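You operate a simulated robot arm through the tools that you are given. There is no shell and no other tool. Be economical: measure what you need, move in short steps, check, and stop when the job is done.

Carry out the task below with a simulated two-armed robot. There is one attempt and no reset: what you move stays moved.

Task
Stand the red spring in canister 41, screw its cap back on and stand the canister in the blue tray. Set down upright: what you pick out.

It is judged by the outcome, as a careful person would: the job done as asked, and still so three seconds after it is handed in. It fails if anything else is knocked over, pushed out of place, dropped, spilled or broken. Lids that push on must go on centred and level and be pressed home; caps that screw on are set level and turned clockwise until they are tight.

Robot
Two 7-joint arms with two-finger parallel grippers on one trunk, on a base that drives. Base frame: it is fixed to the floor where the robot stands at the start and does not move with it; the origin is under the middle of the robot, x ahead of it, y to its left, z up; the surface under the hand at the start is at about z = 800. Readings come in mm, rad, newtons and seconds.
The left shoulder is at the start at [70, 177, 1195], the right one opposite. With the tool pointing down near the work surface each hand reaches from about 100 to 720 mm from the robot's upright axis, wherever it stands, measured 20 degrees to its own side. Places, roughly: drive button [900, -100, 900]; hood button [400, 1000, 900]; light button [400, 800, 900]; packing bench top [500, 200, 800]; stop lever [500, 600, 900]; tray [500, 400, 800]. Payload 3.43 kg a hand.
The tool frame of a hand sits at the grasp point between the pads (the TCP): z along the fingers, y along the line on which they close. The tips reach 30 mm beyond it. Largest opening 94 mm; finger width 28, thickness 10; the body of the gripper, 50 by 96 mm, starts 55 mm behind the TCP.
Orientation is told as [roll, pitch, yaw] about the base's x, y, z axes, in that order, counted from this pose: with the fingers straight down and closing along the base's y, the tool's x points along the base's -x, its y along +y and its z along -z.

Tools
- The arms move only by the tool nudge_tool. It takes "left_rows", "right_rows" or both (then of equal length, played together; a hand with none holds still); each is a list of rows, each an object of numbers (a shift or turn left out is 0, a gripper value left out holds the last): "dx", "dy", "dz": the shift along the tool's x, y, z in mm; "ax", "ay", "az": the turn, a rotation vector about the tool's x, y, z in rad; "jaw": the gripper command, from -1 (shut) to 1 (fully open), values between in proportion. In form: [{"dx": .., "dy": .., "dz": .., "ax": .., "ay": .., "az": .., "jaw": ..}, ...]. A call has 1 to 12 rows; each row shifts and turns the commanded pose from where the row before left it, along the tool's axes as they then stand. A row lasts 0.2 s, in which the tool goes at most 50 mm and 0.15 rad; a call with a longer step from one row to the next is refused whole, and so is a gripper value outside its range. Where a pose cannot be reached the arm comes as near as it can. A force on the tool above 90 N (or 10 N above the force at the start of the call, whichever is more), or a blocked arm, ends the call early, and 0.2 s more pass. Each finger travels about 153 mm/s and halts on what it meets, pressing with about 30 N; the grip force reading is that of the motor and also rises with nothing between the fingers. The clock runs only during rows and for 0.2 s after the last one: add rows that do not move to give the fingers time. The reply holds the time, the measured pose of the TCP, the force on the tool along the base axes, the opening and the grip force, in the units named above and with some noise, with the torque about the TCP (base axes, N m) and any sound that the robot's microphone picked up.
- Cameras (640 x 400 px; columns grow to the right, rows downward): "scene" is now at [123.8, 10.6, 1488.4]; the picture's right is [0.13, -0.99, 0.00], its down [-0.80, -0.10, -0.59] and it looks along [0.59, 0.07, -0.81] (base axes); focal length 252 px, centre (320, 200). "left" rides on the left gripper at [76, -14, -103] in its tool frame; the picture's right is [0.18, 0.98, 0.00], its down [-0.75, 0.14, -0.64] and it looks along [-0.63, 0.12, 0.77] (tool axes); focal length 243 px, centre (320, 200). "right" rides on the right gripper at [76, 14, -103] in its tool frame; the picture's right is [-0.18, 0.98, 0.00], its down [-0.75, -0.14, -0.64] and it looks along [-0.63, -0.12, 0.77] (tool axes); focal length 243 px, centre (320, 200). There is no depth. A picture from a camera that has moved, and an enlarged one, comes with that camera's place and axes in the base frame and with its lens.
- snapshot(camera): a new picture of that camera. It takes no simulated time.
- lift_body(by): slides the trunk up (or, below 0, down) by that many mm; the arms and the scene camera ride with it, the base frame stays. It gives what a move gives, with no picture.
- steer(legs): drives the robot by 1 to 6 legs, each [ahead, turn to the left] in mm and rad, along the robot's own axes; the way and the turn of a leg run together, so that a leg with both is an arc; at most 1500 mm and 3.142 rad a leg. The arms and the cameras ride along, it lands a little off, and it stops where it bumps. It gives what a move gives.
- turn_head(pan, tilt): turns the head with the scene camera to pan (to the left, within 1.501 rad either way) and tilt (down, from -0.506 to 1.204), counted from straight ahead of the robot. It gives what a move gives.
- zoom(camera, box): a new picture of the part [left, top, right, bottom] of that camera's present view, enlarged. It takes no simulated time.
- finish_job(): hands the job in; it is judged then, once.

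Go step by step. Nothing tells you exact positions but the pictures and the camera data: compare them with the known pose of the tool, close in by small moves and look again before you grip or let go. The budget is 120 turns and 92 pictures, counting those below and the enlarged ones. Unless the task says otherwise, let go and move clear before handing in, and close with one line.

The tools are called after ">>>" as a command line: name --argument value ..., lists and objects as JSON in quotes. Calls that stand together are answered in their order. nudge_tool: Moves the arms, as the interface text tells. Its arguments: {"type":"object","properties":{"left_rows":{"type":"array","items":{"type":"object","properties":{"dx":{"type":"number"},"dy":{"type":"number"},"dz":{"type":"number"},"ax":{"type":"number"},"ay":{"type":"number"},"az":{"type":"number"},"jaw":{"type":"number"}}}},"right_rows":{"type":"array","items":{"type":"object","properties":{"dx":{"type":"number"},"dy":{"type":"number"},"dz":{"type":"number"},"ax":{"type":"number"},"ay":{"type":"number"},"az":{"type":"number"},"jaw":{"type":"number"}}}}},"required":[]} The other tools are called the same way: lift_body (by) slides the trunk up or down; steer (legs) drives the base; turn_head (pan, tilt) turns the head that bears the scene camera; snapshot (camera) takes a picture; zoom (camera, box) takes an enlarged picture of a part of a camera's view; finish_job () hands the job in.

At the start:

```text
t: 0.0
left_eef_pos: [508.9, 292.8, 1147.5]
left_ee_rot: [-0.002, 0.001, 0.001]
left_contact_force: [0.9, 0.1, -0.2]
left_wrist_torque: [0.01, -0.02, 0.01]
left_width: 93.7
left_finger_force: 0.1
right_eef_pos: [435.1, -117.6, 1116.1]
right_ee_rot: [0.001, -0.001, 0.001]
right_contact_force: [0.6, -0.4, 0.8]
right_wrist_torque: [0.0, 0.0, 0.04]
right_width: 94.1
right_finger_force: 0.0
trunk travel left (down, up): [-775.0, 65.0]
robot x, y, heading: [0.0, 0.8, 0.001]
head pan, tilt: [0.127, 0.939]
```

scene: 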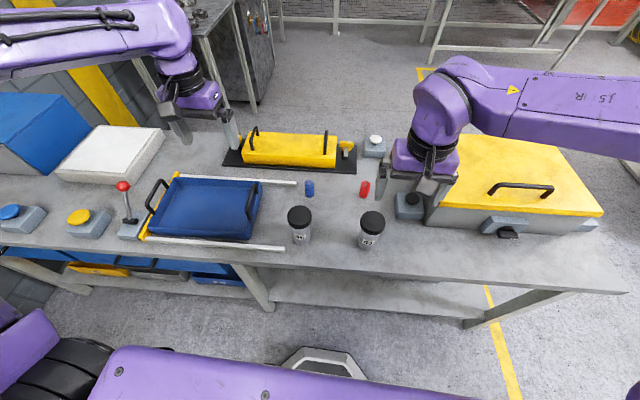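
right: 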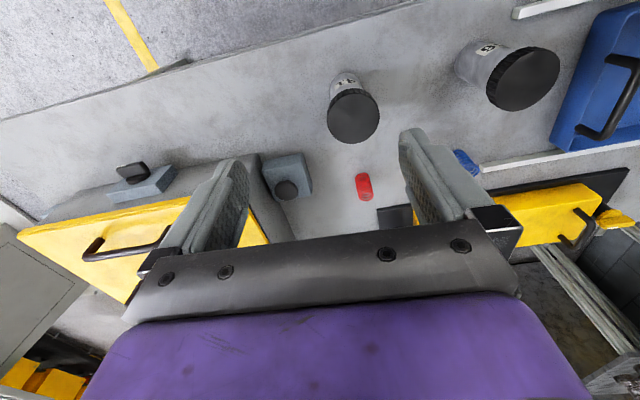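
left: 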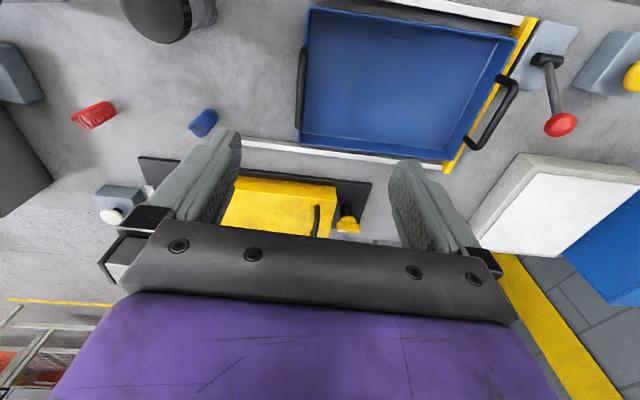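

I see two black-capped canisters, a red and a blue spring, and the blue tray on rails. I'll zoom in to read the labels.

>>> zoom --camera "scene" --box '[270, 160, 430, 260]'

>>> zoom --camera "right" --box '[300, 20, 580, 210]'

>>> zoom --camera "scene" --box '[110, 110, 310, 260]'

```text
4.00 times, centred on (350, 210) of scene
camera zoom: at [123.8, 10.6, 1488.4], right [0.13, -0.99, 0.0], down [-0.8, -0.1, -0.59], along [0.59, 0.07, -0.81], focal length 1006 px, centre (200, 160)
```

zoom: 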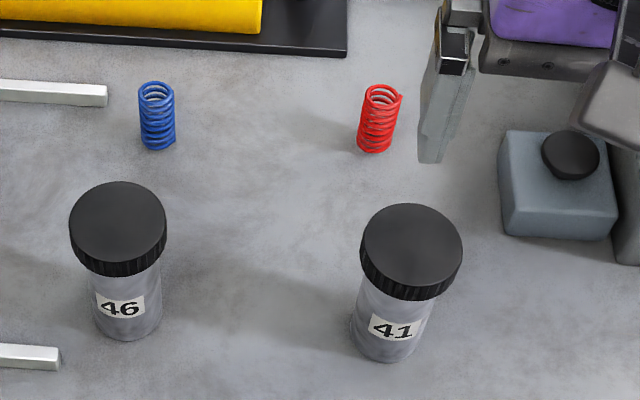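

```text
2.11 times, centred on (440, 115) of right
camera zoom: at [357.8, -103.2, 1218.4], right [0.18, 0.98, 0.0], down [0.75, -0.14, 0.64], along [0.63, -0.12, -0.77], focal length 511 px, centre (67, 379)
```

zoom: 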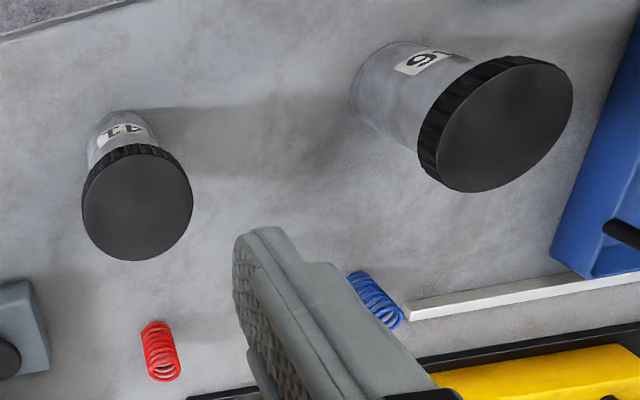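

```text
2.67 times, centred on (210, 185) of scene
camera zoom: at [123.8, 10.6, 1488.4], right [0.13, -0.99, 0.0], down [-0.8, -0.1, -0.59], along [0.59, 0.07, -0.81], focal length 671 px, centre (613, 240)
```

zoom: 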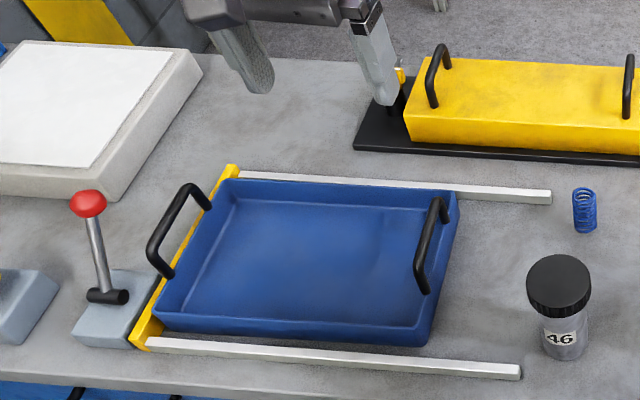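

Canister 41 stands at about [475,-85] with its cap top near z=935, the red spring at [660,-75] and canister 46 at [465,108]. The right hand will hold the body from the front-right and the left hand will turn the cap from above. First I orient the right hand in place.

>>> nudge_tool --right_rows '[{"az": -0.145}, {"az": -0.145}, {"az": -0.145}, {"ay": -0.142}, {"ay": -0.142}, {"ay": -0.142}, {"ay": -0.142}, {"ay": -0.142}, {"ay": -0.142}, {"ay": -0.142}, {"ay": -0.142}]'

```text
t: 2.4
left_eef_pos: [509.2, 292.4, 1146.3]
left_ee_rot: [0.004, 0.002, -0.001]
left_contact_force: [0.4, -0.6, 0.4]
left_wrist_torque: [0.01, -0.02, 0.04]
left_width: 94.1
left_finger_force: 0.0
right_eef_pos: [472.4, -107.5, 1120.4]
right_ee_rot: [0.007, -1.136, 0.431]
right_contact_force: [-0.1, -0.1, -0.5]
right_wrist_torque: [0.0, 0.01, 0.01]
right_width: 94.3
right_finger_force: 0.0
right hand out of reach, approached as far as the arm can: row 9, 10, 11
trunk travel left (down, up): [-775.0, 65.0]
robot x, y, heading: [1.2, -1.9, 0.001]
head pan, tilt: [0.127, 0.939]
```

The right hand is tilted as intended. I'll bring it above the canister and look from both cameras.

>>> nudge_tool --right_rows '[{"dx": 31.5, "dy": 6.1, "dz": 19.3}, {"dx": 31.5, "dy": 6.1, "dz": 19.3}, {"dx": 31.5, "dy": 6.1, "dz": 19.3}, {}]'

>>> snapshot --camera "scene"

>>> snapshot --camera "right"

```text
t: 3.4
left_eef_pos: [509.3, 292.4, 1147.5]
left_ee_rot: [0.001, 0.001, 0.0]
left_contact_force: [-0.6, -0.2, 0.8]
left_wrist_torque: [-0.02, 0.02, 0.03]
left_width: 94.2
left_finger_force: 0.1
right_eef_pos: [472.9, -87.4, 1010.3]
right_ee_rot: [0.001, -1.136, 0.433]
right_contact_force: [-0.2, 0.2, -0.7]
right_wrist_torque: [-0.03, -0.01, 0.0]
right_width: 94.0
right_finger_force: 0.1
trunk travel left (down, up): [-775.0, 65.0]
robot x, y, heading: [0.1, 2.7, 0.004]
head pan, tilt: [0.127, 0.939]
```

```text
85 pictures are left
camera scene: at [123.4, 10.3, 1488.4], right [0.13, -0.99, 0.0], down [-0.8, -0.1, -0.59], along [0.59, 0.07, -0.81], focal length 252 px, centre (320, 200)
```

scene: 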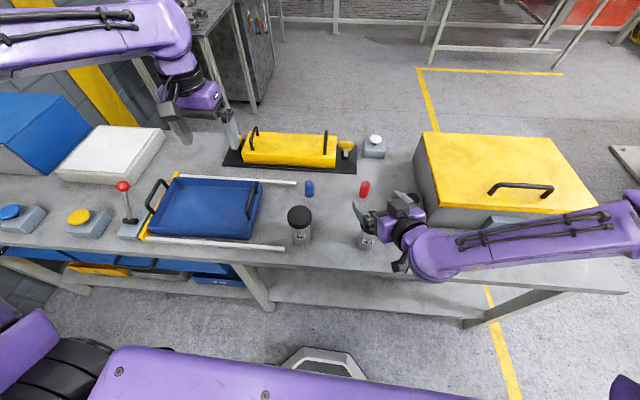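

```text
84 pictures are left
camera right: at [353.3, -125.7, 983.7], right [-0.34, 0.92, 0.17], down [-0.18, -0.24, 0.95], along [0.92, 0.3, 0.25], focal length 243 px, centre (320, 200)
```

right: 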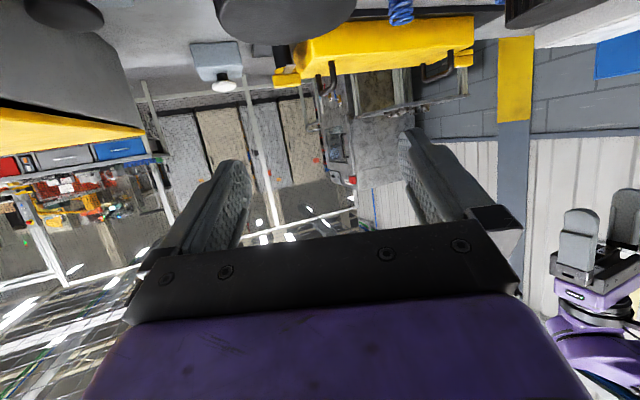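

The cap is within about 3 mm of centred between the fingers laterally. I'll lower the open hand straight down around the canister to z≈850.

>>> nudge_tool --right_rows '[{"dx": 28.8, "dy": -0.6, "dz": 14.0}, {"dx": 28.8, "dy": -0.6, "dz": 14.0}, {"dx": 28.8, "dy": -0.6, "dz": 14.0}, {"dx": 28.8, "dy": -0.6, "dz": 14.0}, {"dx": 28.8, "dy": -0.6, "dz": 14.0}, {}]'

>>> snapshot --camera "right"

>>> zoom --camera "scene" --box '[290, 160, 450, 260]'

```text
t: 4.8
left_eef_pos: [508.3, 293.1, 1145.9]
left_ee_rot: [0.0, 0.001, -0.001]
left_contact_force: [0.0, 0.3, -0.6]
left_wrist_torque: [0.01, -0.05, 0.03]
left_width: 94.2
left_finger_force: 0.0
right_eef_pos: [477.6, -85.6, 847.1]
right_ee_rot: [0.002, -1.135, 0.432]
right_contact_force: [-0.6, -0.3, 0.1]
right_wrist_torque: [0.0, 0.01, -0.03]
right_width: 94.0
right_finger_force: 0.1
trunk travel left (down, up): [-775.0, 65.0]
robot x, y, heading: [3.4, -0.0, 0.004]
head pan, tilt: [0.127, 0.939]
```

```text
83 pictures are left
camera right: at [358.2, -126.1, 821.7], right [-0.34, 0.92, 0.17], down [-0.18, -0.24, 0.95], along [0.92, 0.3, 0.25], focal length 243 px, centre (320, 200)
```

right: 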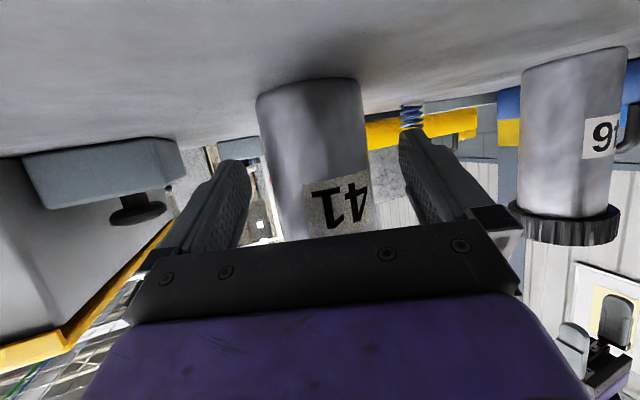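

```text
4.00 times, centred on (370, 210) of scene
camera zoom: at [123.3, 10.3, 1488.5], right [0.13, -0.99, 0.0], down [-0.8, -0.1, -0.59], along [0.59, 0.07, -0.81], focal length 1006 px, centre (120, 160)
```

zoom: 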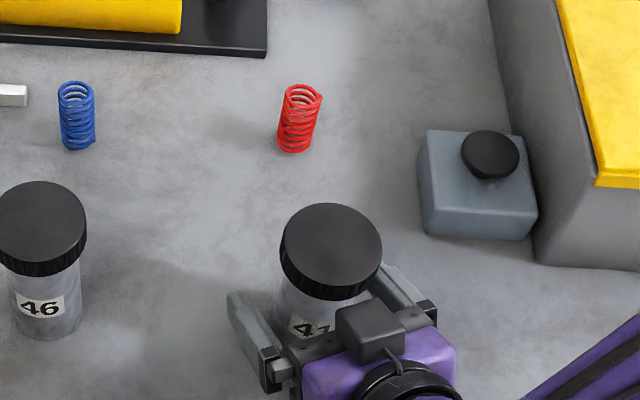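

The canister sits centred between the fingers. I close the right gripper on the body.

>>> nudge_tool --right_rows '[{"jaw": -1}, {"jaw": -1}, {"jaw": -1}]'

>>> zoom --camera "scene" --box '[290, 160, 450, 260]'

```text
t: 5.6
left_eef_pos: [508.5, 293.2, 1145.8]
left_ee_rot: [0.0, 0.001, 0.002]
left_contact_force: [-0.6, 0.0, -0.9]
left_wrist_torque: [-0.04, 0.01, -0.04]
left_width: 94.1
left_finger_force: 0.1
right_eef_pos: [479.5, -87.1, 848.0]
right_ee_rot: [-0.001, -1.136, 0.434]
right_contact_force: [-0.5, -0.1, 0.0]
right_wrist_torque: [0.04, -0.03, 0.02]
right_width: 52.5
right_finger_force: 30.3
trunk travel left (down, up): [-775.0, 65.0]
robot x, y, heading: [-2.0, 3.2, 0.002]
head pan, tilt: [0.127, 0.939]
```

```text
4.00 times, centred on (370, 210) of scene
camera zoom: at [123.8, 10.8, 1488.4], right [0.13, -0.99, 0.0], down [-0.8, -0.1, -0.59], along [0.59, 0.07, -0.81], focal length 1006 px, centre (120, 160)
```

zoom: 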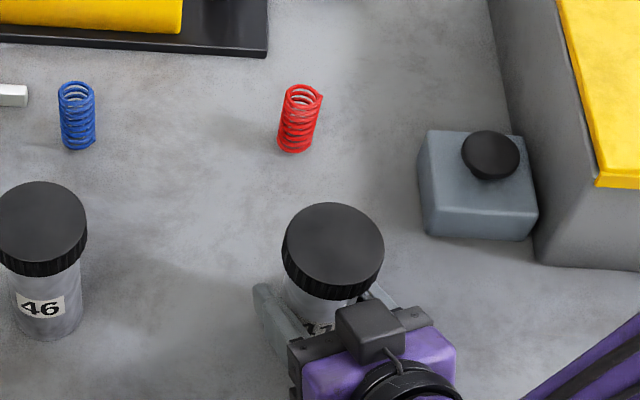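

Body held firmly (52 mm). Now the left hand goes above the cap, turned 0.5 rad clockwise to leave room for unscrewing.

>>> nudge_tool --left_rows '[{"dx": 3.5, "dy": -42.1, "dz": 11}, {"dx": 3.5, "dy": -42.1, "dz": 11}, {"dx": 3.5, "dy": -42.1, "dz": 11}, {"dx": 3.5, "dy": -42.1, "dz": 11}, {"dx": 3.5, "dy": -42.1, "dz": 11}, {"dx": 3.5, "dy": -42.1, "dz": 11}, {"dx": 3.5, "dy": -42.1, "dz": 11}, {"dx": 3.5, "dy": -42.1, "dz": 11}, {"dx": 3.5, "dy": -42.1, "dz": 12}, {}]'

>>> snapshot --camera "left"

>>> snapshot --camera "scene"

```text
t: 8.0
left_eef_pos: [497.6, -69.7, 1071.5]
left_ee_rot: [-0.084, 0.001, 0.066]
left_contact_force: [0.5, -0.3, -0.6]
left_wrist_torque: [0.03, -0.01, 0.0]
left_width: 94.0
left_finger_force: 0.1
right_eef_pos: [478.3, -87.0, 848.2]
right_ee_rot: [-0.001, -1.136, 0.435]
right_contact_force: [-1.0, -1.4, 1.2]
right_wrist_torque: [0.01, 0.04, 0.0]
right_width: 52.5
right_finger_force: 30.0
trunk travel left (down, up): [-775.0, 65.0]
robot x, y, heading: [0.5, 0.4, -0.001]
head pan, tilt: [0.127, 0.939]
stopped in row 10 (left hand): the arm was blocked; the commanded pose is now the measured one
```

```text
80 pictures are left
camera left: at [422.2, -80.0, 1175.3], right [-0.25, 0.97, -0.08], down [0.74, 0.24, 0.63], along [0.63, 0.09, -0.77], focal length 243 px, centre (320, 200)
```

left: 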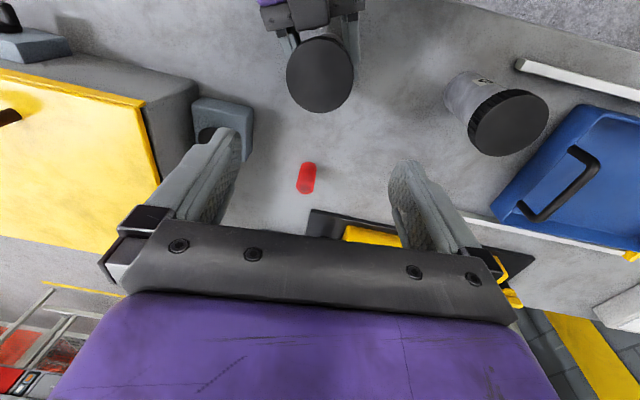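

```text
79 pictures are left
camera scene: at [123.5, 10.6, 1488.5], right [0.13, -0.99, 0.0], down [-0.8, -0.1, -0.59], along [0.59, 0.07, -0.81], focal length 252 px, centre (320, 200)
```

scene: 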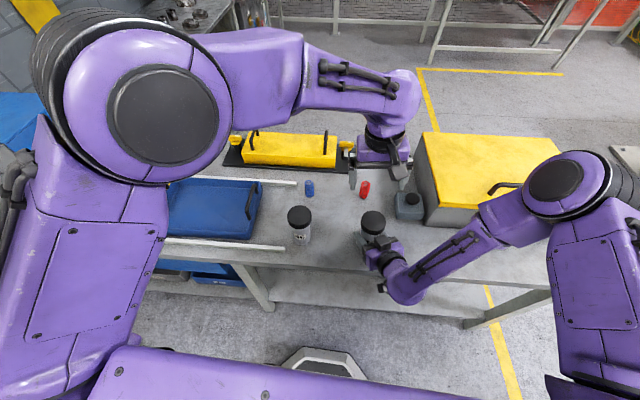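

The left arm is blocked that far to the right side. I'll bring the left hand back to y≈-15 and level it, then shift the held canister to meet it there, clear of 46.

>>> nudge_tool --left_rows '[{"dy": 27, "dx": 10}, {"dy": 28, "dx": 10}, {"ax": -0.084, "az": 0.066}, {}]'

```text
t: 9.0
left_eef_pos: [469.6, -17.3, 1064.3]
left_ee_rot: [0.006, -0.004, -0.006]
left_contact_force: [-0.6, -0.5, 1.0]
left_wrist_torque: [-0.02, 0.01, -0.02]
left_width: 94.1
left_finger_force: 0.1
right_eef_pos: [478.8, -87.4, 847.4]
right_ee_rot: [-0.002, -1.136, 0.435]
right_contact_force: [0.9, -0.7, -0.2]
right_wrist_torque: [0.0, 0.04, 0.07]
right_width: 52.5
right_finger_force: 30.1
trunk travel left (down, up): [-775.0, 65.0]
robot x, y, heading: [-2.0, -0.5, -0.002]
head pan, tilt: [0.127, 0.939]
```

Left hand is level at [470,-17]. I lift the canister 12 mm, carry it 71 mm to the left and set it back down.

>>> nudge_tool --right_rows '[{"dx": -10.9, "dz": -5.05}, {"dx": -3.1, "dy": 16.1, "dz": 6.7}, {"dx": -3.1, "dy": 16.1, "dz": 6.7}, {"dx": -3.1, "dy": 16.1, "dz": 6.7}, {"dx": -3.1, "dy": 16.1, "dz": 6.8}, {}, {"dx": 5.2, "dz": 2.4}, {"dx": 4.8, "dz": 2.2}, {}]'

>>> snapshot --camera "left"

>>> zoom --camera "scene" --box '[260, 160, 420, 260]'

>>> snapshot --camera "right"

```text
t: 11.0
left_eef_pos: [470.9, -19.1, 1065.9]
left_ee_rot: [0.005, -0.001, -0.004]
left_contact_force: [1.0, -0.6, 0.4]
left_wrist_torque: [-0.02, 0.0, 0.01]
left_width: 94.0
left_finger_force: 0.1
right_eef_pos: [475.7, -17.0, 848.7]
right_ee_rot: [0.001, -1.136, 0.433]
right_contact_force: [-0.3, -1.0, -3.4]
right_wrist_torque: [0.05, -0.01, 0.01]
right_width: 52.5
right_finger_force: 29.8
trunk travel left (down, up): [-775.0, 65.0]
robot x, y, heading: [4.8, 3.6, -0.001]
head pan, tilt: [0.127, 0.939]
```

```text
78 pictures are left
camera left: at [395.2, -33.9, 1167.0], right [-0.18, 0.98, 0.0], down [0.75, 0.13, 0.65], along [0.63, 0.12, -0.76], focal length 243 px, centre (320, 200)
```

left: 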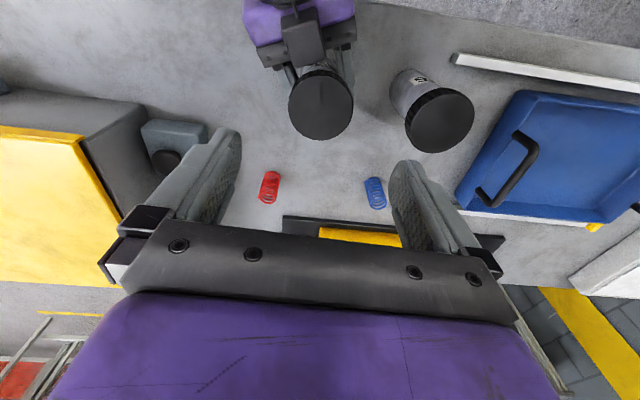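

```text
4.00 times, centred on (340, 210) of scene
camera zoom: at [124.2, 10.0, 1488.4], right [0.13, -0.99, 0.0], down [-0.8, -0.1, -0.59], along [0.59, 0.08, -0.81], focal length 1006 px, centre (240, 160)
```

zoom: 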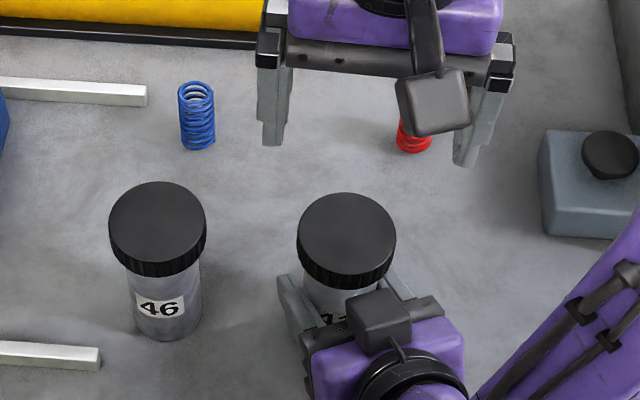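

```text
76 pictures are left
camera right: at [356.7, -56.3, 823.0], right [-0.34, 0.92, 0.17], down [-0.18, -0.24, 0.95], along [0.92, 0.3, 0.25], focal length 243 px, centre (320, 200)
```

right: 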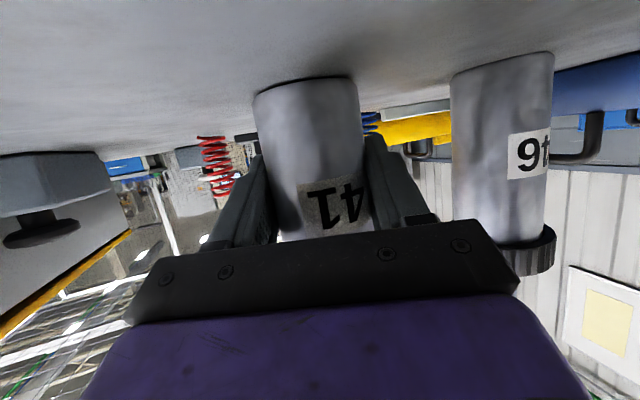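

Canister stands at about [475,-17] under the left hand. I'll turn the left wrist 0.45 rad clockwise and come down to just above the cap.

>>> nudge_tool --left_rows '[{"dx": -4, "dy": 1.5, "az": 0.15}, {"az": 0.15}, {"az": 0.15}, {"dz": 30}, {"dz": 30}, {"dz": 18}, {}]'

>>> snapshot --camera "left"

>>> zoom --camera "scene" --box '[260, 160, 420, 260]'

```text
t: 12.6
left_eef_pos: [478.2, -13.6, 987.8]
left_ee_rot: [0.006, -0.001, -0.455]
left_contact_force: [0.2, -0.8, 0.8]
left_wrist_torque: [0.0, 0.02, 0.01]
left_width: 94.1
left_finger_force: 0.1
right_eef_pos: [476.8, -15.8, 849.5]
right_ee_rot: [0.001, -1.136, 0.434]
right_contact_force: [0.3, -0.1, -3.1]
right_wrist_torque: [0.0, 0.04, 0.03]
right_width: 52.3
right_finger_force: 29.8
trunk travel left (down, up): [-775.0, 65.0]
robot x, y, heading: [0.8, -1.1, 0.001]
head pan, tilt: [0.127, 0.939]
```

```text
75 pictures are left
camera left: at [403.5, 6.0, 1089.6], right [0.27, 0.96, 0.01], down [0.74, -0.21, 0.64], along [0.62, -0.17, -0.77], focal length 243 px, centre (320, 200)
```

left: 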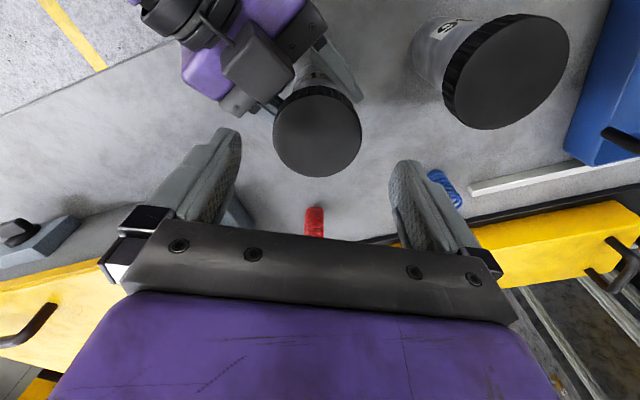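

```text
4.00 times, centred on (340, 210) of scene
camera zoom: at [124.1, 10.5, 1488.4], right [0.13, -0.99, 0.0], down [-0.8, -0.1, -0.59], along [0.59, 0.08, -0.81], focal length 1006 px, centre (240, 160)
```

zoom: 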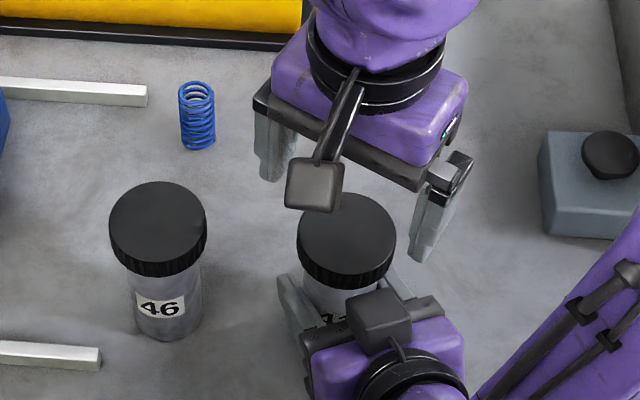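

Laterally aligned; the cap is a couple of mm toward the camera side. I'll descend to TCP z≈948 and look again from the scene camera.

>>> nudge_tool --left_rows '[{"dx": 2, "dz": 20}, {"dz": 19}, {}]'

>>> snapshot --camera "left"

>>> zoom --camera "scene" --box '[300, 180, 380, 230]'

```text
t: 13.4
left_eef_pos: [478.3, -11.7, 951.5]
left_ee_rot: [-0.005, -0.006, -0.444]
left_contact_force: [-0.1, 0.2, -0.6]
left_wrist_torque: [-0.01, 0.02, -0.03]
left_width: 93.9
left_finger_force: 0.1
right_eef_pos: [477.6, -16.6, 849.6]
right_ee_rot: [0.001, -1.136, 0.434]
right_contact_force: [-0.2, 0.2, -2.9]
right_wrist_torque: [0.0, 0.04, 0.0]
right_width: 52.6
right_finger_force: 30.0
trunk travel left (down, up): [-775.0, 65.0]
robot x, y, heading: [-1.0, 2.5, 0.002]
head pan, tilt: [0.127, 0.939]
```

```text
73 pictures are left
camera left: at [403.4, 8.1, 1054.8], right [0.25, 0.97, -0.01], down [0.74, -0.19, 0.65], along [0.62, -0.17, -0.76], focal length 243 px, centre (320, 200)
```

left: 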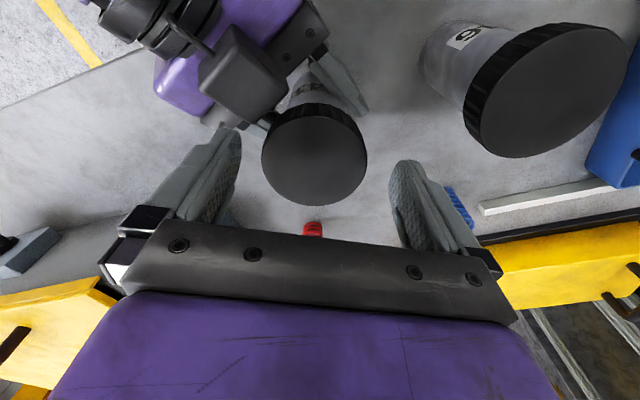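

```text
8.00 times, centred on (340, 205) of scene
camera zoom: at [123.8, 10.5, 1488.4], right [0.13, -0.99, 0.0], down [-0.8, -0.1, -0.59], along [0.59, 0.07, -0.81], focal length 2012 px, centre (160, 160)
```

zoom: 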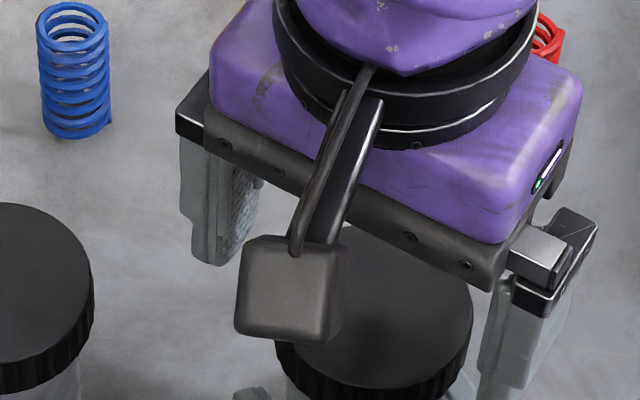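

Cap top is at about z=927, diameter about 63. I'll turn a bit back to clear the block on the right gripper, shift a few mm, descend and close on the cap.

>>> nudge_tool --left_rows '[{"dx": 4, "dy": -2}, {"az": -0.1}, {"az": -0.1}, {"dz": 8}, {}]'

>>> snapshot --camera "left"

```text
t: 14.6
left_eef_pos: [482.7, -8.2, 953.9]
left_ee_rot: [-0.041, -0.01, -0.209]
left_contact_force: [-0.7, -0.9, -0.7]
left_wrist_torque: [0.02, 0.01, -0.01]
left_width: 94.0
left_finger_force: 0.0
right_eef_pos: [476.2, -16.6, 849.6]
right_ee_rot: [0.003, -1.136, 0.433]
right_contact_force: [0.2, -0.2, -2.7]
right_wrist_torque: [0.0, 0.05, 0.02]
right_width: 52.4
right_finger_force: 29.5
trunk travel left (down, up): [-775.0, 65.0]
robot x, y, heading: [4.4, -2.2, 0.0]
head pan, tilt: [0.127, 0.939]
```

```text
71 pictures are left
camera left: at [404.9, -2.2, 1056.5], right [0.03, 1.0, -0.04], down [0.76, 0.01, 0.65], along [0.64, -0.05, -0.76], focal length 243 px, centre (320, 200)
```

left: 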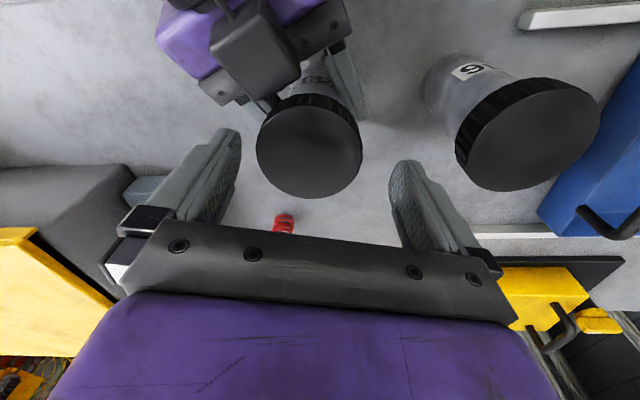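

The left arm isn't following (it lags by about 10 mm with no force at the hand). I'll look at the arms.

>>> turn_head --pan 0.1 --tilt 0.7

>>> snapshot --camera "scene"

```text
t: 15.4
left_eef_pos: [482.2, -7.0, 951.8]
left_ee_rot: [-0.04, -0.01, -0.209]
left_contact_force: [0.2, -0.1, 1.2]
left_wrist_torque: [0.04, -0.01, 0.01]
left_width: 94.0
left_finger_force: 0.1
right_eef_pos: [476.9, -16.0, 848.6]
right_ee_rot: [0.001, -1.136, 0.433]
right_contact_force: [-1.0, -0.6, -3.1]
right_wrist_torque: [-0.01, 0.04, 0.01]
right_width: 52.5
right_finger_force: 29.8
trunk travel left (down, up): [-775.0, 65.0]
robot x, y, heading: [0.6, -1.2, -0.001]
head pan, tilt: [0.099, 0.7]
```

```text
70 pictures are left
camera scene: at [136.0, 9.6, 1507.3], right [0.1, -0.99, 0.0], down [-0.64, -0.06, -0.76], along [0.76, 0.08, -0.65], focal length 252 px, centre (320, 200)
```

scene: 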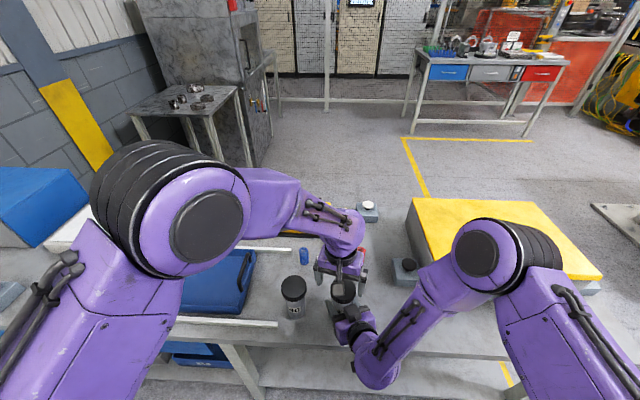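

No collision is visible, so the left arm seems to be near a joint limit this far across its body. I'll raise the left hand, lift the canister 30 mm, turn the robot right 0.2 rad and bring the canister back to the same table spot, which puts it on the robot's left side.

>>> nudge_tool --left_rows '[{"dz": -40, "dy": 10}, {"dz": -40, "dy": 20}, {"dz": -40, "dy": 20}, {"dz": -20, "dy": 20}, {}]' --right_rows '[{}, {"dx": -13.6, "dz": -6.3}, {"dx": -13.6, "dz": -6.3}, {}, {}]'

>>> steer --legs '[[0, -0.2]]'

```text
t: 16.6
left_eef_pos: [486.4, 53.2, 1083.1]
left_ee_rot: [0.007, -0.001, -0.254]
left_contact_force: [1.0, -0.9, 0.6]
left_wrist_torque: [-0.01, 0.0, 0.0]
left_width: 94.2
left_finger_force: 0.1
right_eef_pos: [478.1, -15.9, 878.0]
right_ee_rot: [0.003, -1.136, 0.433]
right_contact_force: [0.6, 0.3, -3.1]
right_wrist_torque: [-0.02, 0.01, 0.02]
right_width: 52.6
right_finger_force: 30.1
trunk travel left (down, up): [-775.0, 65.0]
robot x, y, heading: [-0.5, 0.7, 0.003]
head pan, tilt: [0.099, 0.7]
```

```text
t: 17.7
left_eef_pos: [487.6, -44.5, 1081.5]
left_ee_rot: [0.005, 0.0, -0.453]
left_contact_force: [-0.7, -0.3, -0.1]
left_wrist_torque: [0.01, -0.03, -0.01]
left_width: 94.0
left_finger_force: 0.0
right_eef_pos: [465.2, -108.1, 878.9]
right_ee_rot: [0.001, -1.134, 0.234]
right_contact_force: [0.2, 1.1, -3.5]
right_wrist_torque: [0.01, 0.03, -0.02]
right_width: 52.3
right_finger_force: 29.8
trunk travel left (down, up): [-775.0, 65.0]
robot x, y, heading: [-0.4, -0.3, -0.195]
head pan, tilt: [0.099, 0.7]
```

Now I move the held canister back to about [480,-15], still 30 mm up.

>>> nudge_tool --right_rows '[{"dx": -3.06, "dy": 17.4, "dz": 6.56}, {"dx": -3.06, "dy": 17.4, "dz": 6.56}, {"dx": -3.06, "dy": 17.4, "dz": 6.56}, {"dx": -3.06, "dy": 17.4, "dz": 6.56}, {"dx": -3.06, "dy": 17.4, "dz": 6.56}, {}, {}]'

>>> snapshot --camera "scene"

>>> snapshot --camera "left"

```text
t: 19.3
left_eef_pos: [488.8, -44.5, 1082.3]
left_ee_rot: [0.005, -0.002, -0.454]
left_contact_force: [-1.0, 0.2, 0.1]
left_wrist_torque: [-0.01, 0.01, 0.01]
left_width: 94.0
left_finger_force: 0.1
right_eef_pos: [481.1, -13.9, 878.2]
right_ee_rot: [0.0, -1.137, 0.236]
right_contact_force: [-0.3, 0.7, -3.7]
right_wrist_torque: [-0.01, -0.02, 0.03]
right_width: 52.6
right_finger_force: 30.0
trunk travel left (down, up): [-775.0, 65.0]
robot x, y, heading: [-1.3, -1.5, -0.198]
head pan, tilt: [0.099, 0.7]
```

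```text
69 pictures are left
camera scene: at [135.1, -16.9, 1507.3], right [-0.1, -1.0, 0.0], down [-0.64, 0.06, -0.76], along [0.76, -0.08, -0.64], focal length 252 px, centre (320, 200)
```

scene: 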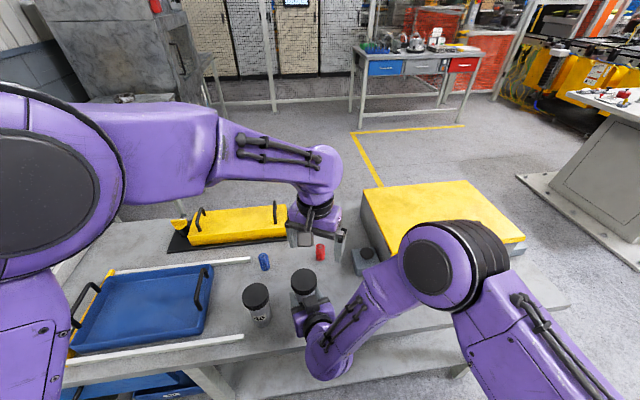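

```text
68 pictures are left
camera left: at [414.0, -24.3, 1184.9], right [0.26, 0.96, 0.01], down [0.74, -0.21, 0.64], along [0.62, -0.17, -0.76], focal length 243 px, centre (320, 200)
```

left: 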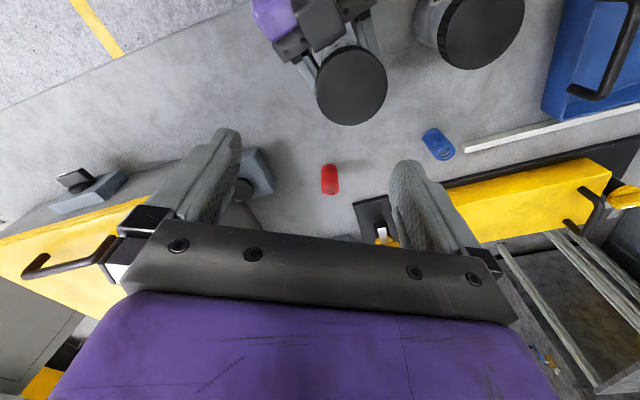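

Lower the canister to the table, and bring the left hand above its cap.

>>> nudge_tool --right_rows '[{"dx": 13.4, "dz": 6.2}, {"dx": 13.4, "dz": 6.2}, {}, {}, {}]' --left_rows '[{"dx": 10, "dy": 11.7}, {"dx": 10, "dy": 11.7}, {"dz": 40}, {"dz": 40}, {}]'

>>> snapshot --camera "left"

```text
t: 20.5
left_eef_pos: [479.4, -14.3, 1001.6]
left_ee_rot: [0.006, -0.004, -0.452]
left_contact_force: [-0.3, 0.3, -0.5]
left_wrist_torque: [-0.01, -0.01, -0.03]
left_width: 94.2
left_finger_force: 0.0
right_eef_pos: [480.3, -15.5, 849.3]
right_ee_rot: [0.0, -1.136, 0.236]
right_contact_force: [0.6, 0.1, -3.5]
right_wrist_torque: [-0.01, -0.01, 0.01]
right_width: 52.6
right_finger_force: 29.7
trunk travel left (down, up): [-775.0, 65.0]
robot x, y, heading: [0.2, 1.9, -0.198]
head pan, tilt: [0.099, 0.7]
```

```text
67 pictures are left
camera left: at [404.6, 4.9, 1104.5], right [0.26, 0.96, 0.0], down [0.74, -0.2, 0.65], along [0.62, -0.17, -0.76], focal length 243 px, centre (320, 200)
```

left: 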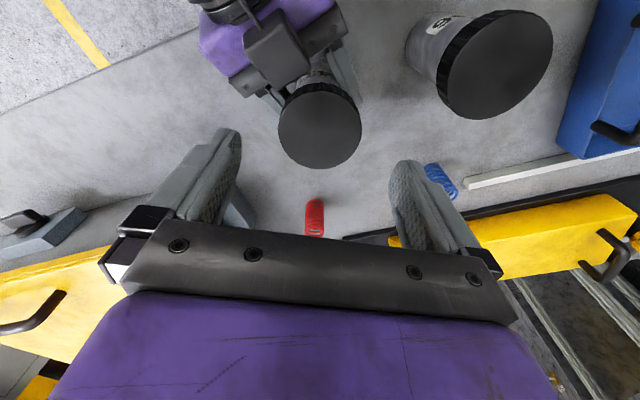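

The cap is centred. I'll descend the left hand to z≈944 and seat the canister 2 mm lower.

>>> nudge_tool --right_rows '[{"dx": 1.0, "dz": 0.4}, {"dx": 0.8, "dz": 0.4}, {}, {}]' --left_rows '[{"dx": 3, "dz": 28}, {"dz": 29}, {}, {}]'

>>> snapshot --camera "left"

>>> zoom --camera "scene" --box '[240, 220, 400, 320]'

```text
t: 21.5
left_eef_pos: [477.1, -11.4, 946.6]
left_ee_rot: [0.004, -0.001, -0.455]
left_contact_force: [-0.6, -0.5, -0.1]
left_wrist_torque: [-0.01, 0.01, -0.03]
left_width: 93.9
left_finger_force: 0.0
right_eef_pos: [480.4, -16.3, 848.8]
right_ee_rot: [-0.001, -1.139, 0.233]
right_contact_force: [2.6, 0.3, 2.7]
right_wrist_torque: [-0.11, -0.08, 0.02]
right_width: 52.3
right_finger_force: 29.7
trunk travel left (down, up): [-775.0, 65.0]
robot x, y, heading: [1.6, -2.1, -0.197]
head pan, tilt: [0.099, 0.7]
```

```text
66 pictures are left
camera left: at [402.8, 7.2, 1048.7], right [0.26, 0.96, 0.01], down [0.74, -0.21, 0.64], along [0.62, -0.17, -0.76], focal length 243 px, centre (320, 200)
```

left: 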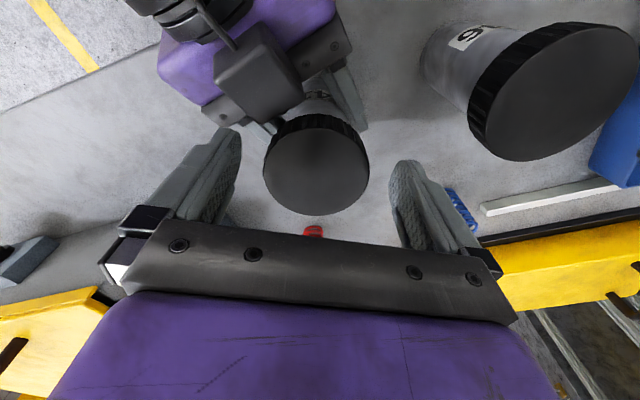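

```text
4.00 times, centred on (320, 270) of scene
camera zoom: at [134.6, -17.1, 1507.4], right [-0.1, -1.0, 0.0], down [-0.64, 0.06, -0.76], along [0.76, -0.08, -0.64], focal length 1006 px, centre (320, -80)
```

zoom: 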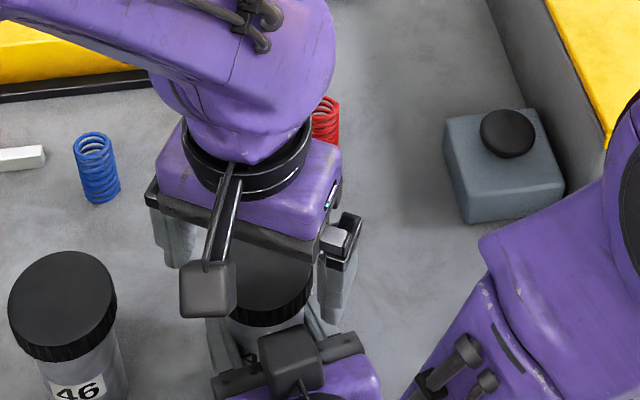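

Well aligned and seated on the table. I close the left gripper on the cap.

>>> nudge_tool --left_rows '[{"jaw": -1, "dx": 1.5, "dz": 2}, {}, {}]'

>>> snapshot --camera "left"

```text
t: 22.3
left_eef_pos: [476.5, -13.0, 945.8]
left_ee_rot: [0.005, -0.006, -0.451]
left_contact_force: [-3.5, -7.2, 25.3]
left_wrist_torque: [-0.33, 0.07, 0.07]
left_width: 62.3
left_finger_force: 29.6
right_eef_pos: [479.0, -17.0, 848.7]
right_ee_rot: [0.0, -1.137, 0.235]
right_contact_force: [9.7, 5.0, -8.4]
right_wrist_torque: [-0.15, -0.44, -0.18]
right_width: 52.4
right_finger_force: 30.2
trunk travel left (down, up): [-775.0, 65.0]
robot x, y, heading: [1.5, -2.2, -0.206]
head pan, tilt: [0.099, 0.7]
```

```text
64 pictures are left
camera left: at [401.2, 6.9, 1047.6], right [0.26, 0.96, 0.0], down [0.73, -0.2, 0.65], along [0.62, -0.17, -0.76], focal length 243 px, centre (320, 200)
```

left: 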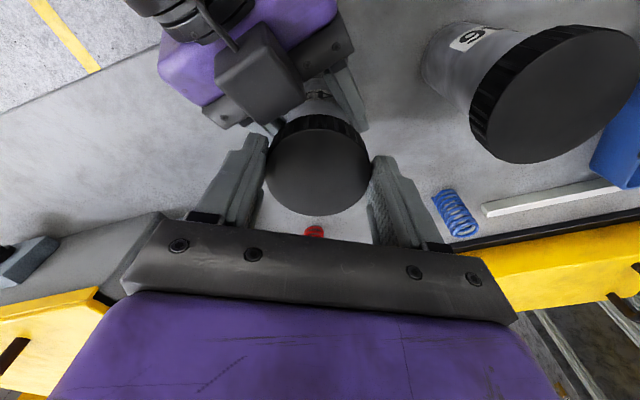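

Cap gripped (62 mm). I relieve the downward press and turn counter-clockwise in small steps.

>>> nudge_tool --left_rows '[{"dz": -1.5}, {"az": -0.1}, {"az": -0.1}, {"az": -0.1}, {"az": -0.1, "dz": -0.2}, {"az": -0.1}, {"az": -0.1}, {"az": -0.1, "dz": -0.2}, {}]'

>>> snapshot --camera "left"

```text
t: 24.3
left_eef_pos: [479.0, -12.1, 949.5]
left_ee_rot: [-0.015, 0.009, 0.262]
left_contact_force: [-11.9, -23.8, -4.1]
left_wrist_torque: [-1.17, 0.75, -0.13]
left_width: 62.3
left_finger_force: 29.8
right_eef_pos: [480.7, -15.4, 848.3]
right_ee_rot: [0.0, -1.138, 0.235]
right_contact_force: [12.0, 25.2, 7.0]
right_wrist_torque: [-0.98, 0.4, 0.06]
right_width: 53.9
right_finger_force: 29.7
trunk travel left (down, up): [-775.0, 65.0]
robot x, y, heading: [0.6, 1.7, -0.195]
head pan, tilt: [0.099, 0.7]
```

```text
63 pictures are left
camera left: at [409.9, -43.9, 1051.9], right [-0.43, 0.9, -0.01], down [0.69, 0.34, 0.63], along [0.58, 0.27, -0.77], focal length 243 px, centre (320, 200)
```

left: 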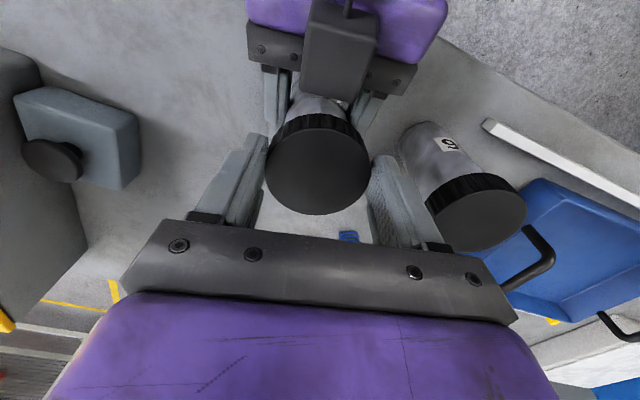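

There's a side load of about 25 N from a slight axis offset. I relax it and check whether the body turned.

>>> nudge_tool --left_rows '[{"dx": 1.1, "dy": -1.2}, {}]'

>>> snapshot --camera "right"

```text
t: 24.9
left_eef_pos: [478.4, -12.6, 949.0]
left_ee_rot: [-0.016, 0.006, 0.264]
left_contact_force: [-10.2, -17.0, -6.8]
left_wrist_torque: [-0.61, 0.53, -0.09]
left_width: 62.4
left_finger_force: 29.9
right_eef_pos: [480.6, -17.2, 847.7]
right_ee_rot: [-0.001, -1.139, 0.236]
right_contact_force: [10.6, 20.4, 11.0]
right_wrist_torque: [-0.74, 0.3, 0.06]
right_width: 53.4
right_finger_force: 29.9
trunk travel left (down, up): [-775.0, 65.0]
robot x, y, heading: [1.2, -0.4, -0.205]
head pan, tilt: [0.099, 0.7]
```

```text
62 pictures are left
camera right: at [354.7, -31.1, 822.0], right [-0.15, 0.97, 0.17], down [-0.23, -0.2, 0.95], along [0.96, 0.11, 0.25], focal length 243 px, centre (320, 200)
```

right: 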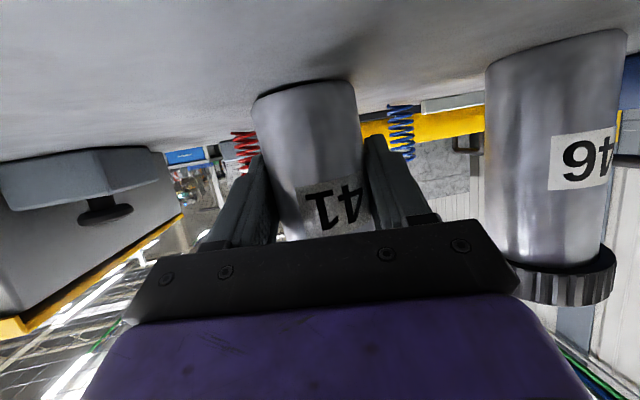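

The body did not turn, so the cap is unscrewing. I relax the side load more and continue turning.

>>> nudge_tool --left_rows '[{"dx": 2.0, "dy": -2.4, "dz": 0.4}, {}]'

```text
t: 25.5
left_eef_pos: [478.8, -12.9, 949.3]
left_ee_rot: [-0.017, 0.004, 0.268]
left_contact_force: [3.8, -1.4, -11.1]
left_wrist_torque: [0.69, 0.01, -0.04]
left_width: 62.4
left_finger_force: 30.0
right_eef_pos: [479.8, -17.0, 848.3]
right_ee_rot: [-0.004, -1.136, 0.236]
right_contact_force: [-1.5, 4.6, 18.5]
right_wrist_torque: [-0.36, -0.47, 0.04]
right_width: 53.0
right_finger_force: 29.7
trunk travel left (down, up): [-775.0, 65.0]
robot x, y, heading: [1.4, -2.2, -0.198]
head pan, tilt: [0.099, 0.7]
```

Side load is gone. I continue unscrewing 0.75 rad.

>>> nudge_tool --left_rows '[{"dz": 1.0}, {"az": -0.125}, {"az": -0.125}, {"az": -0.125}, {"az": -0.125}, {"az": -0.125}, {"az": -0.125}, {}]'

```text
t: 27.3
left_eef_pos: [484.8, -12.8, 954.6]
left_ee_rot: [-0.024, 0.063, 1.05]
left_contact_force: [-5.8, -16.3, -25.8]
left_wrist_torque: [-0.86, 0.33, 0.03]
left_width: 62.5
left_finger_force: 29.5
right_eef_pos: [480.2, -16.2, 847.3]
right_ee_rot: [0.002, -1.137, 0.235]
right_contact_force: [4.9, 15.7, 22.6]
right_wrist_torque: [-0.75, 0.14, 0.04]
right_width: 53.5
right_finger_force: 29.9
trunk travel left (down, up): [-775.0, 65.0]
robot x, y, heading: [1.7, 3.8, -0.196]
head pan, tilt: [0.099, 0.7]
```

The left wrist starts to drift at that yaw, so I'll work between about -0.45 and +0.6. I open slightly and rotate back.

>>> nudge_tool --left_rows '[{"jaw": 0.6}, {}, {"az": 0.15}, {"az": 0.15}, {"az": 0.15}, {"az": 0.15}, {"az": 0.15}, {"az": 0.15}, {"az": 0.15}, {"az": 0.15}, {"az": 0.15}, {"az": 0.15}]'

>>> snapshot --camera "left"

```text
t: 29.9
left_eef_pos: [476.3, -14.7, 943.5]
left_ee_rot: [0.007, -0.002, -0.504]
left_contact_force: [0.4, 2.9, 0.4]
left_wrist_torque: [0.03, 0.04, 0.1]
left_width: 76.6
left_finger_force: 1.0
right_eef_pos: [480.1, -16.9, 848.8]
right_ee_rot: [0.002, -1.137, 0.235]
right_contact_force: [-0.5, -1.7, -3.3]
right_wrist_torque: [0.24, -0.01, -0.05]
right_width: 52.3
right_finger_force: 29.8
trunk travel left (down, up): [-775.0, 65.0]
robot x, y, heading: [-0.6, 0.3, -0.197]
head pan, tilt: [0.099, 0.7]
```

```text
61 pictures are left
camera left: at [402.0, 7.8, 1045.9], right [0.31, 0.95, 0.01], down [0.73, -0.24, 0.64], along [0.61, -0.2, -0.77], focal length 243 px, centre (320, 200)
```

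left: 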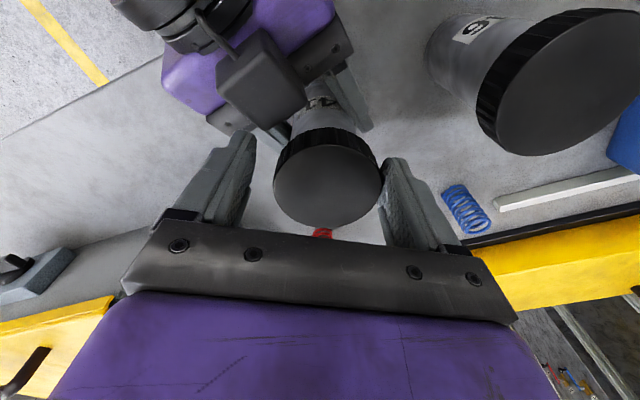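

Body returned straight; the cap is now about 5 mm toward one finger. I recentre, close and turn 1.05 rad.

>>> nudge_tool --left_rows '[{"dy": 4.5}, {"jaw": -1}, {}, {"az": -0.15}, {"az": -0.15}, {"az": -0.15, "dz": -0.3}, {"az": -0.15}, {"az": -0.15, "dz": -0.3}, {"az": -0.15}, {"az": -0.15}, {}]'

>>> snapshot --camera "left"

```text
t: 32.3
left_eef_pos: [480.9, -10.7, 950.5]
left_ee_rot: [-0.028, 0.032, 0.584]
left_contact_force: [-8.8, -20.5, -19.9]
left_wrist_torque: [-1.1, 0.43, -0.11]
left_width: 62.7
left_finger_force: 30.3
right_eef_pos: [483.4, -16.2, 849.1]
right_ee_rot: [0.0, -1.141, 0.234]
right_contact_force: [7.5, 21.4, 17.1]
right_wrist_torque: [-0.94, 0.39, 0.04]
right_width: 54.7
right_finger_force: 29.7
trunk travel left (down, up): [-775.0, 65.0]
robot x, y, heading: [4.9, 0.2, -0.196]
head pan, tilt: [0.099, 0.7]
```

```text
60 pictures are left
camera left: at [428.0, -60.8, 1056.4], right [-0.7, 0.72, -0.02], down [0.56, 0.56, 0.61], along [0.45, 0.41, -0.79], focal length 243 px, centre (320, 200)
```

left: 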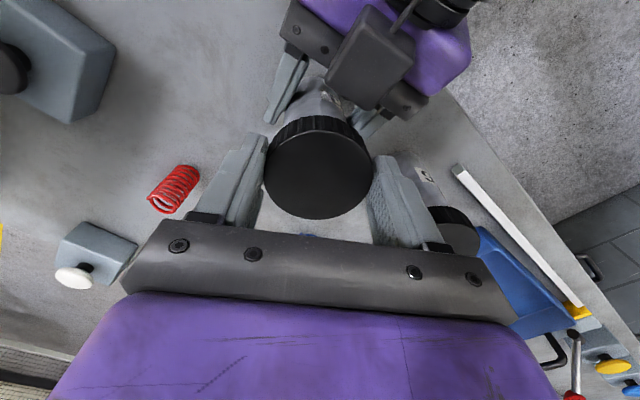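

The drift recurs, so I'll improve the geometry with another 0.2 rad turn to the right, using the same lift-and-carry. First I release the cap and raise the left hand.

>>> nudge_tool --left_rows '[{"jaw": 1}, {}, {"dz": -40}, {"dz": -40}, {"az": 0.15, "dz": -40}, {"az": 0.15}, {"az": 0.15}, {"az": 0.15}, {}]' --right_rows '[{}, {}, {}, {}, {"dx": -13.6, "dz": -6.3}, {"dx": -13.6, "dz": -6.3}, {}, {}, {}]'

>>> steer --legs '[[0, -0.2]]'

```text
t: 34.3
left_eef_pos: [478.0, -11.6, 1064.7]
left_ee_rot: [0.005, -0.003, -0.055]
left_contact_force: [-0.4, 0.0, -0.1]
left_wrist_torque: [0.01, 0.01, -0.01]
left_width: 94.1
left_finger_force: 0.1
right_eef_pos: [480.0, -17.1, 876.7]
right_ee_rot: [0.002, -1.136, 0.235]
right_contact_force: [-0.5, -0.7, -4.8]
right_wrist_torque: [0.0, 0.02, 0.01]
right_width: 52.6
right_finger_force: 30.5
trunk travel left (down, up): [-775.0, 65.0]
robot x, y, heading: [-1.0, 1.5, -0.201]
head pan, tilt: [0.099, 0.7]
```

```text
t: 35.5
left_eef_pos: [466.3, -105.4, 1064.2]
left_ee_rot: [0.004, -0.004, -0.251]
left_contact_force: [-0.4, -1.0, -0.3]
left_wrist_torque: [0.06, 0.0, 0.0]
left_width: 93.8
left_finger_force: 0.2
right_eef_pos: [468.4, -110.3, 875.8]
right_ee_rot: [0.0, -1.136, 0.038]
right_contact_force: [-0.1, 0.0, -3.6]
right_wrist_torque: [-0.01, 0.03, -0.01]
right_width: 52.2
right_finger_force: 30.1
trunk travel left (down, up): [-775.0, 65.0]
robot x, y, heading: [-0.1, -0.7, -0.397]
head pan, tilt: [0.099, 0.7]
```

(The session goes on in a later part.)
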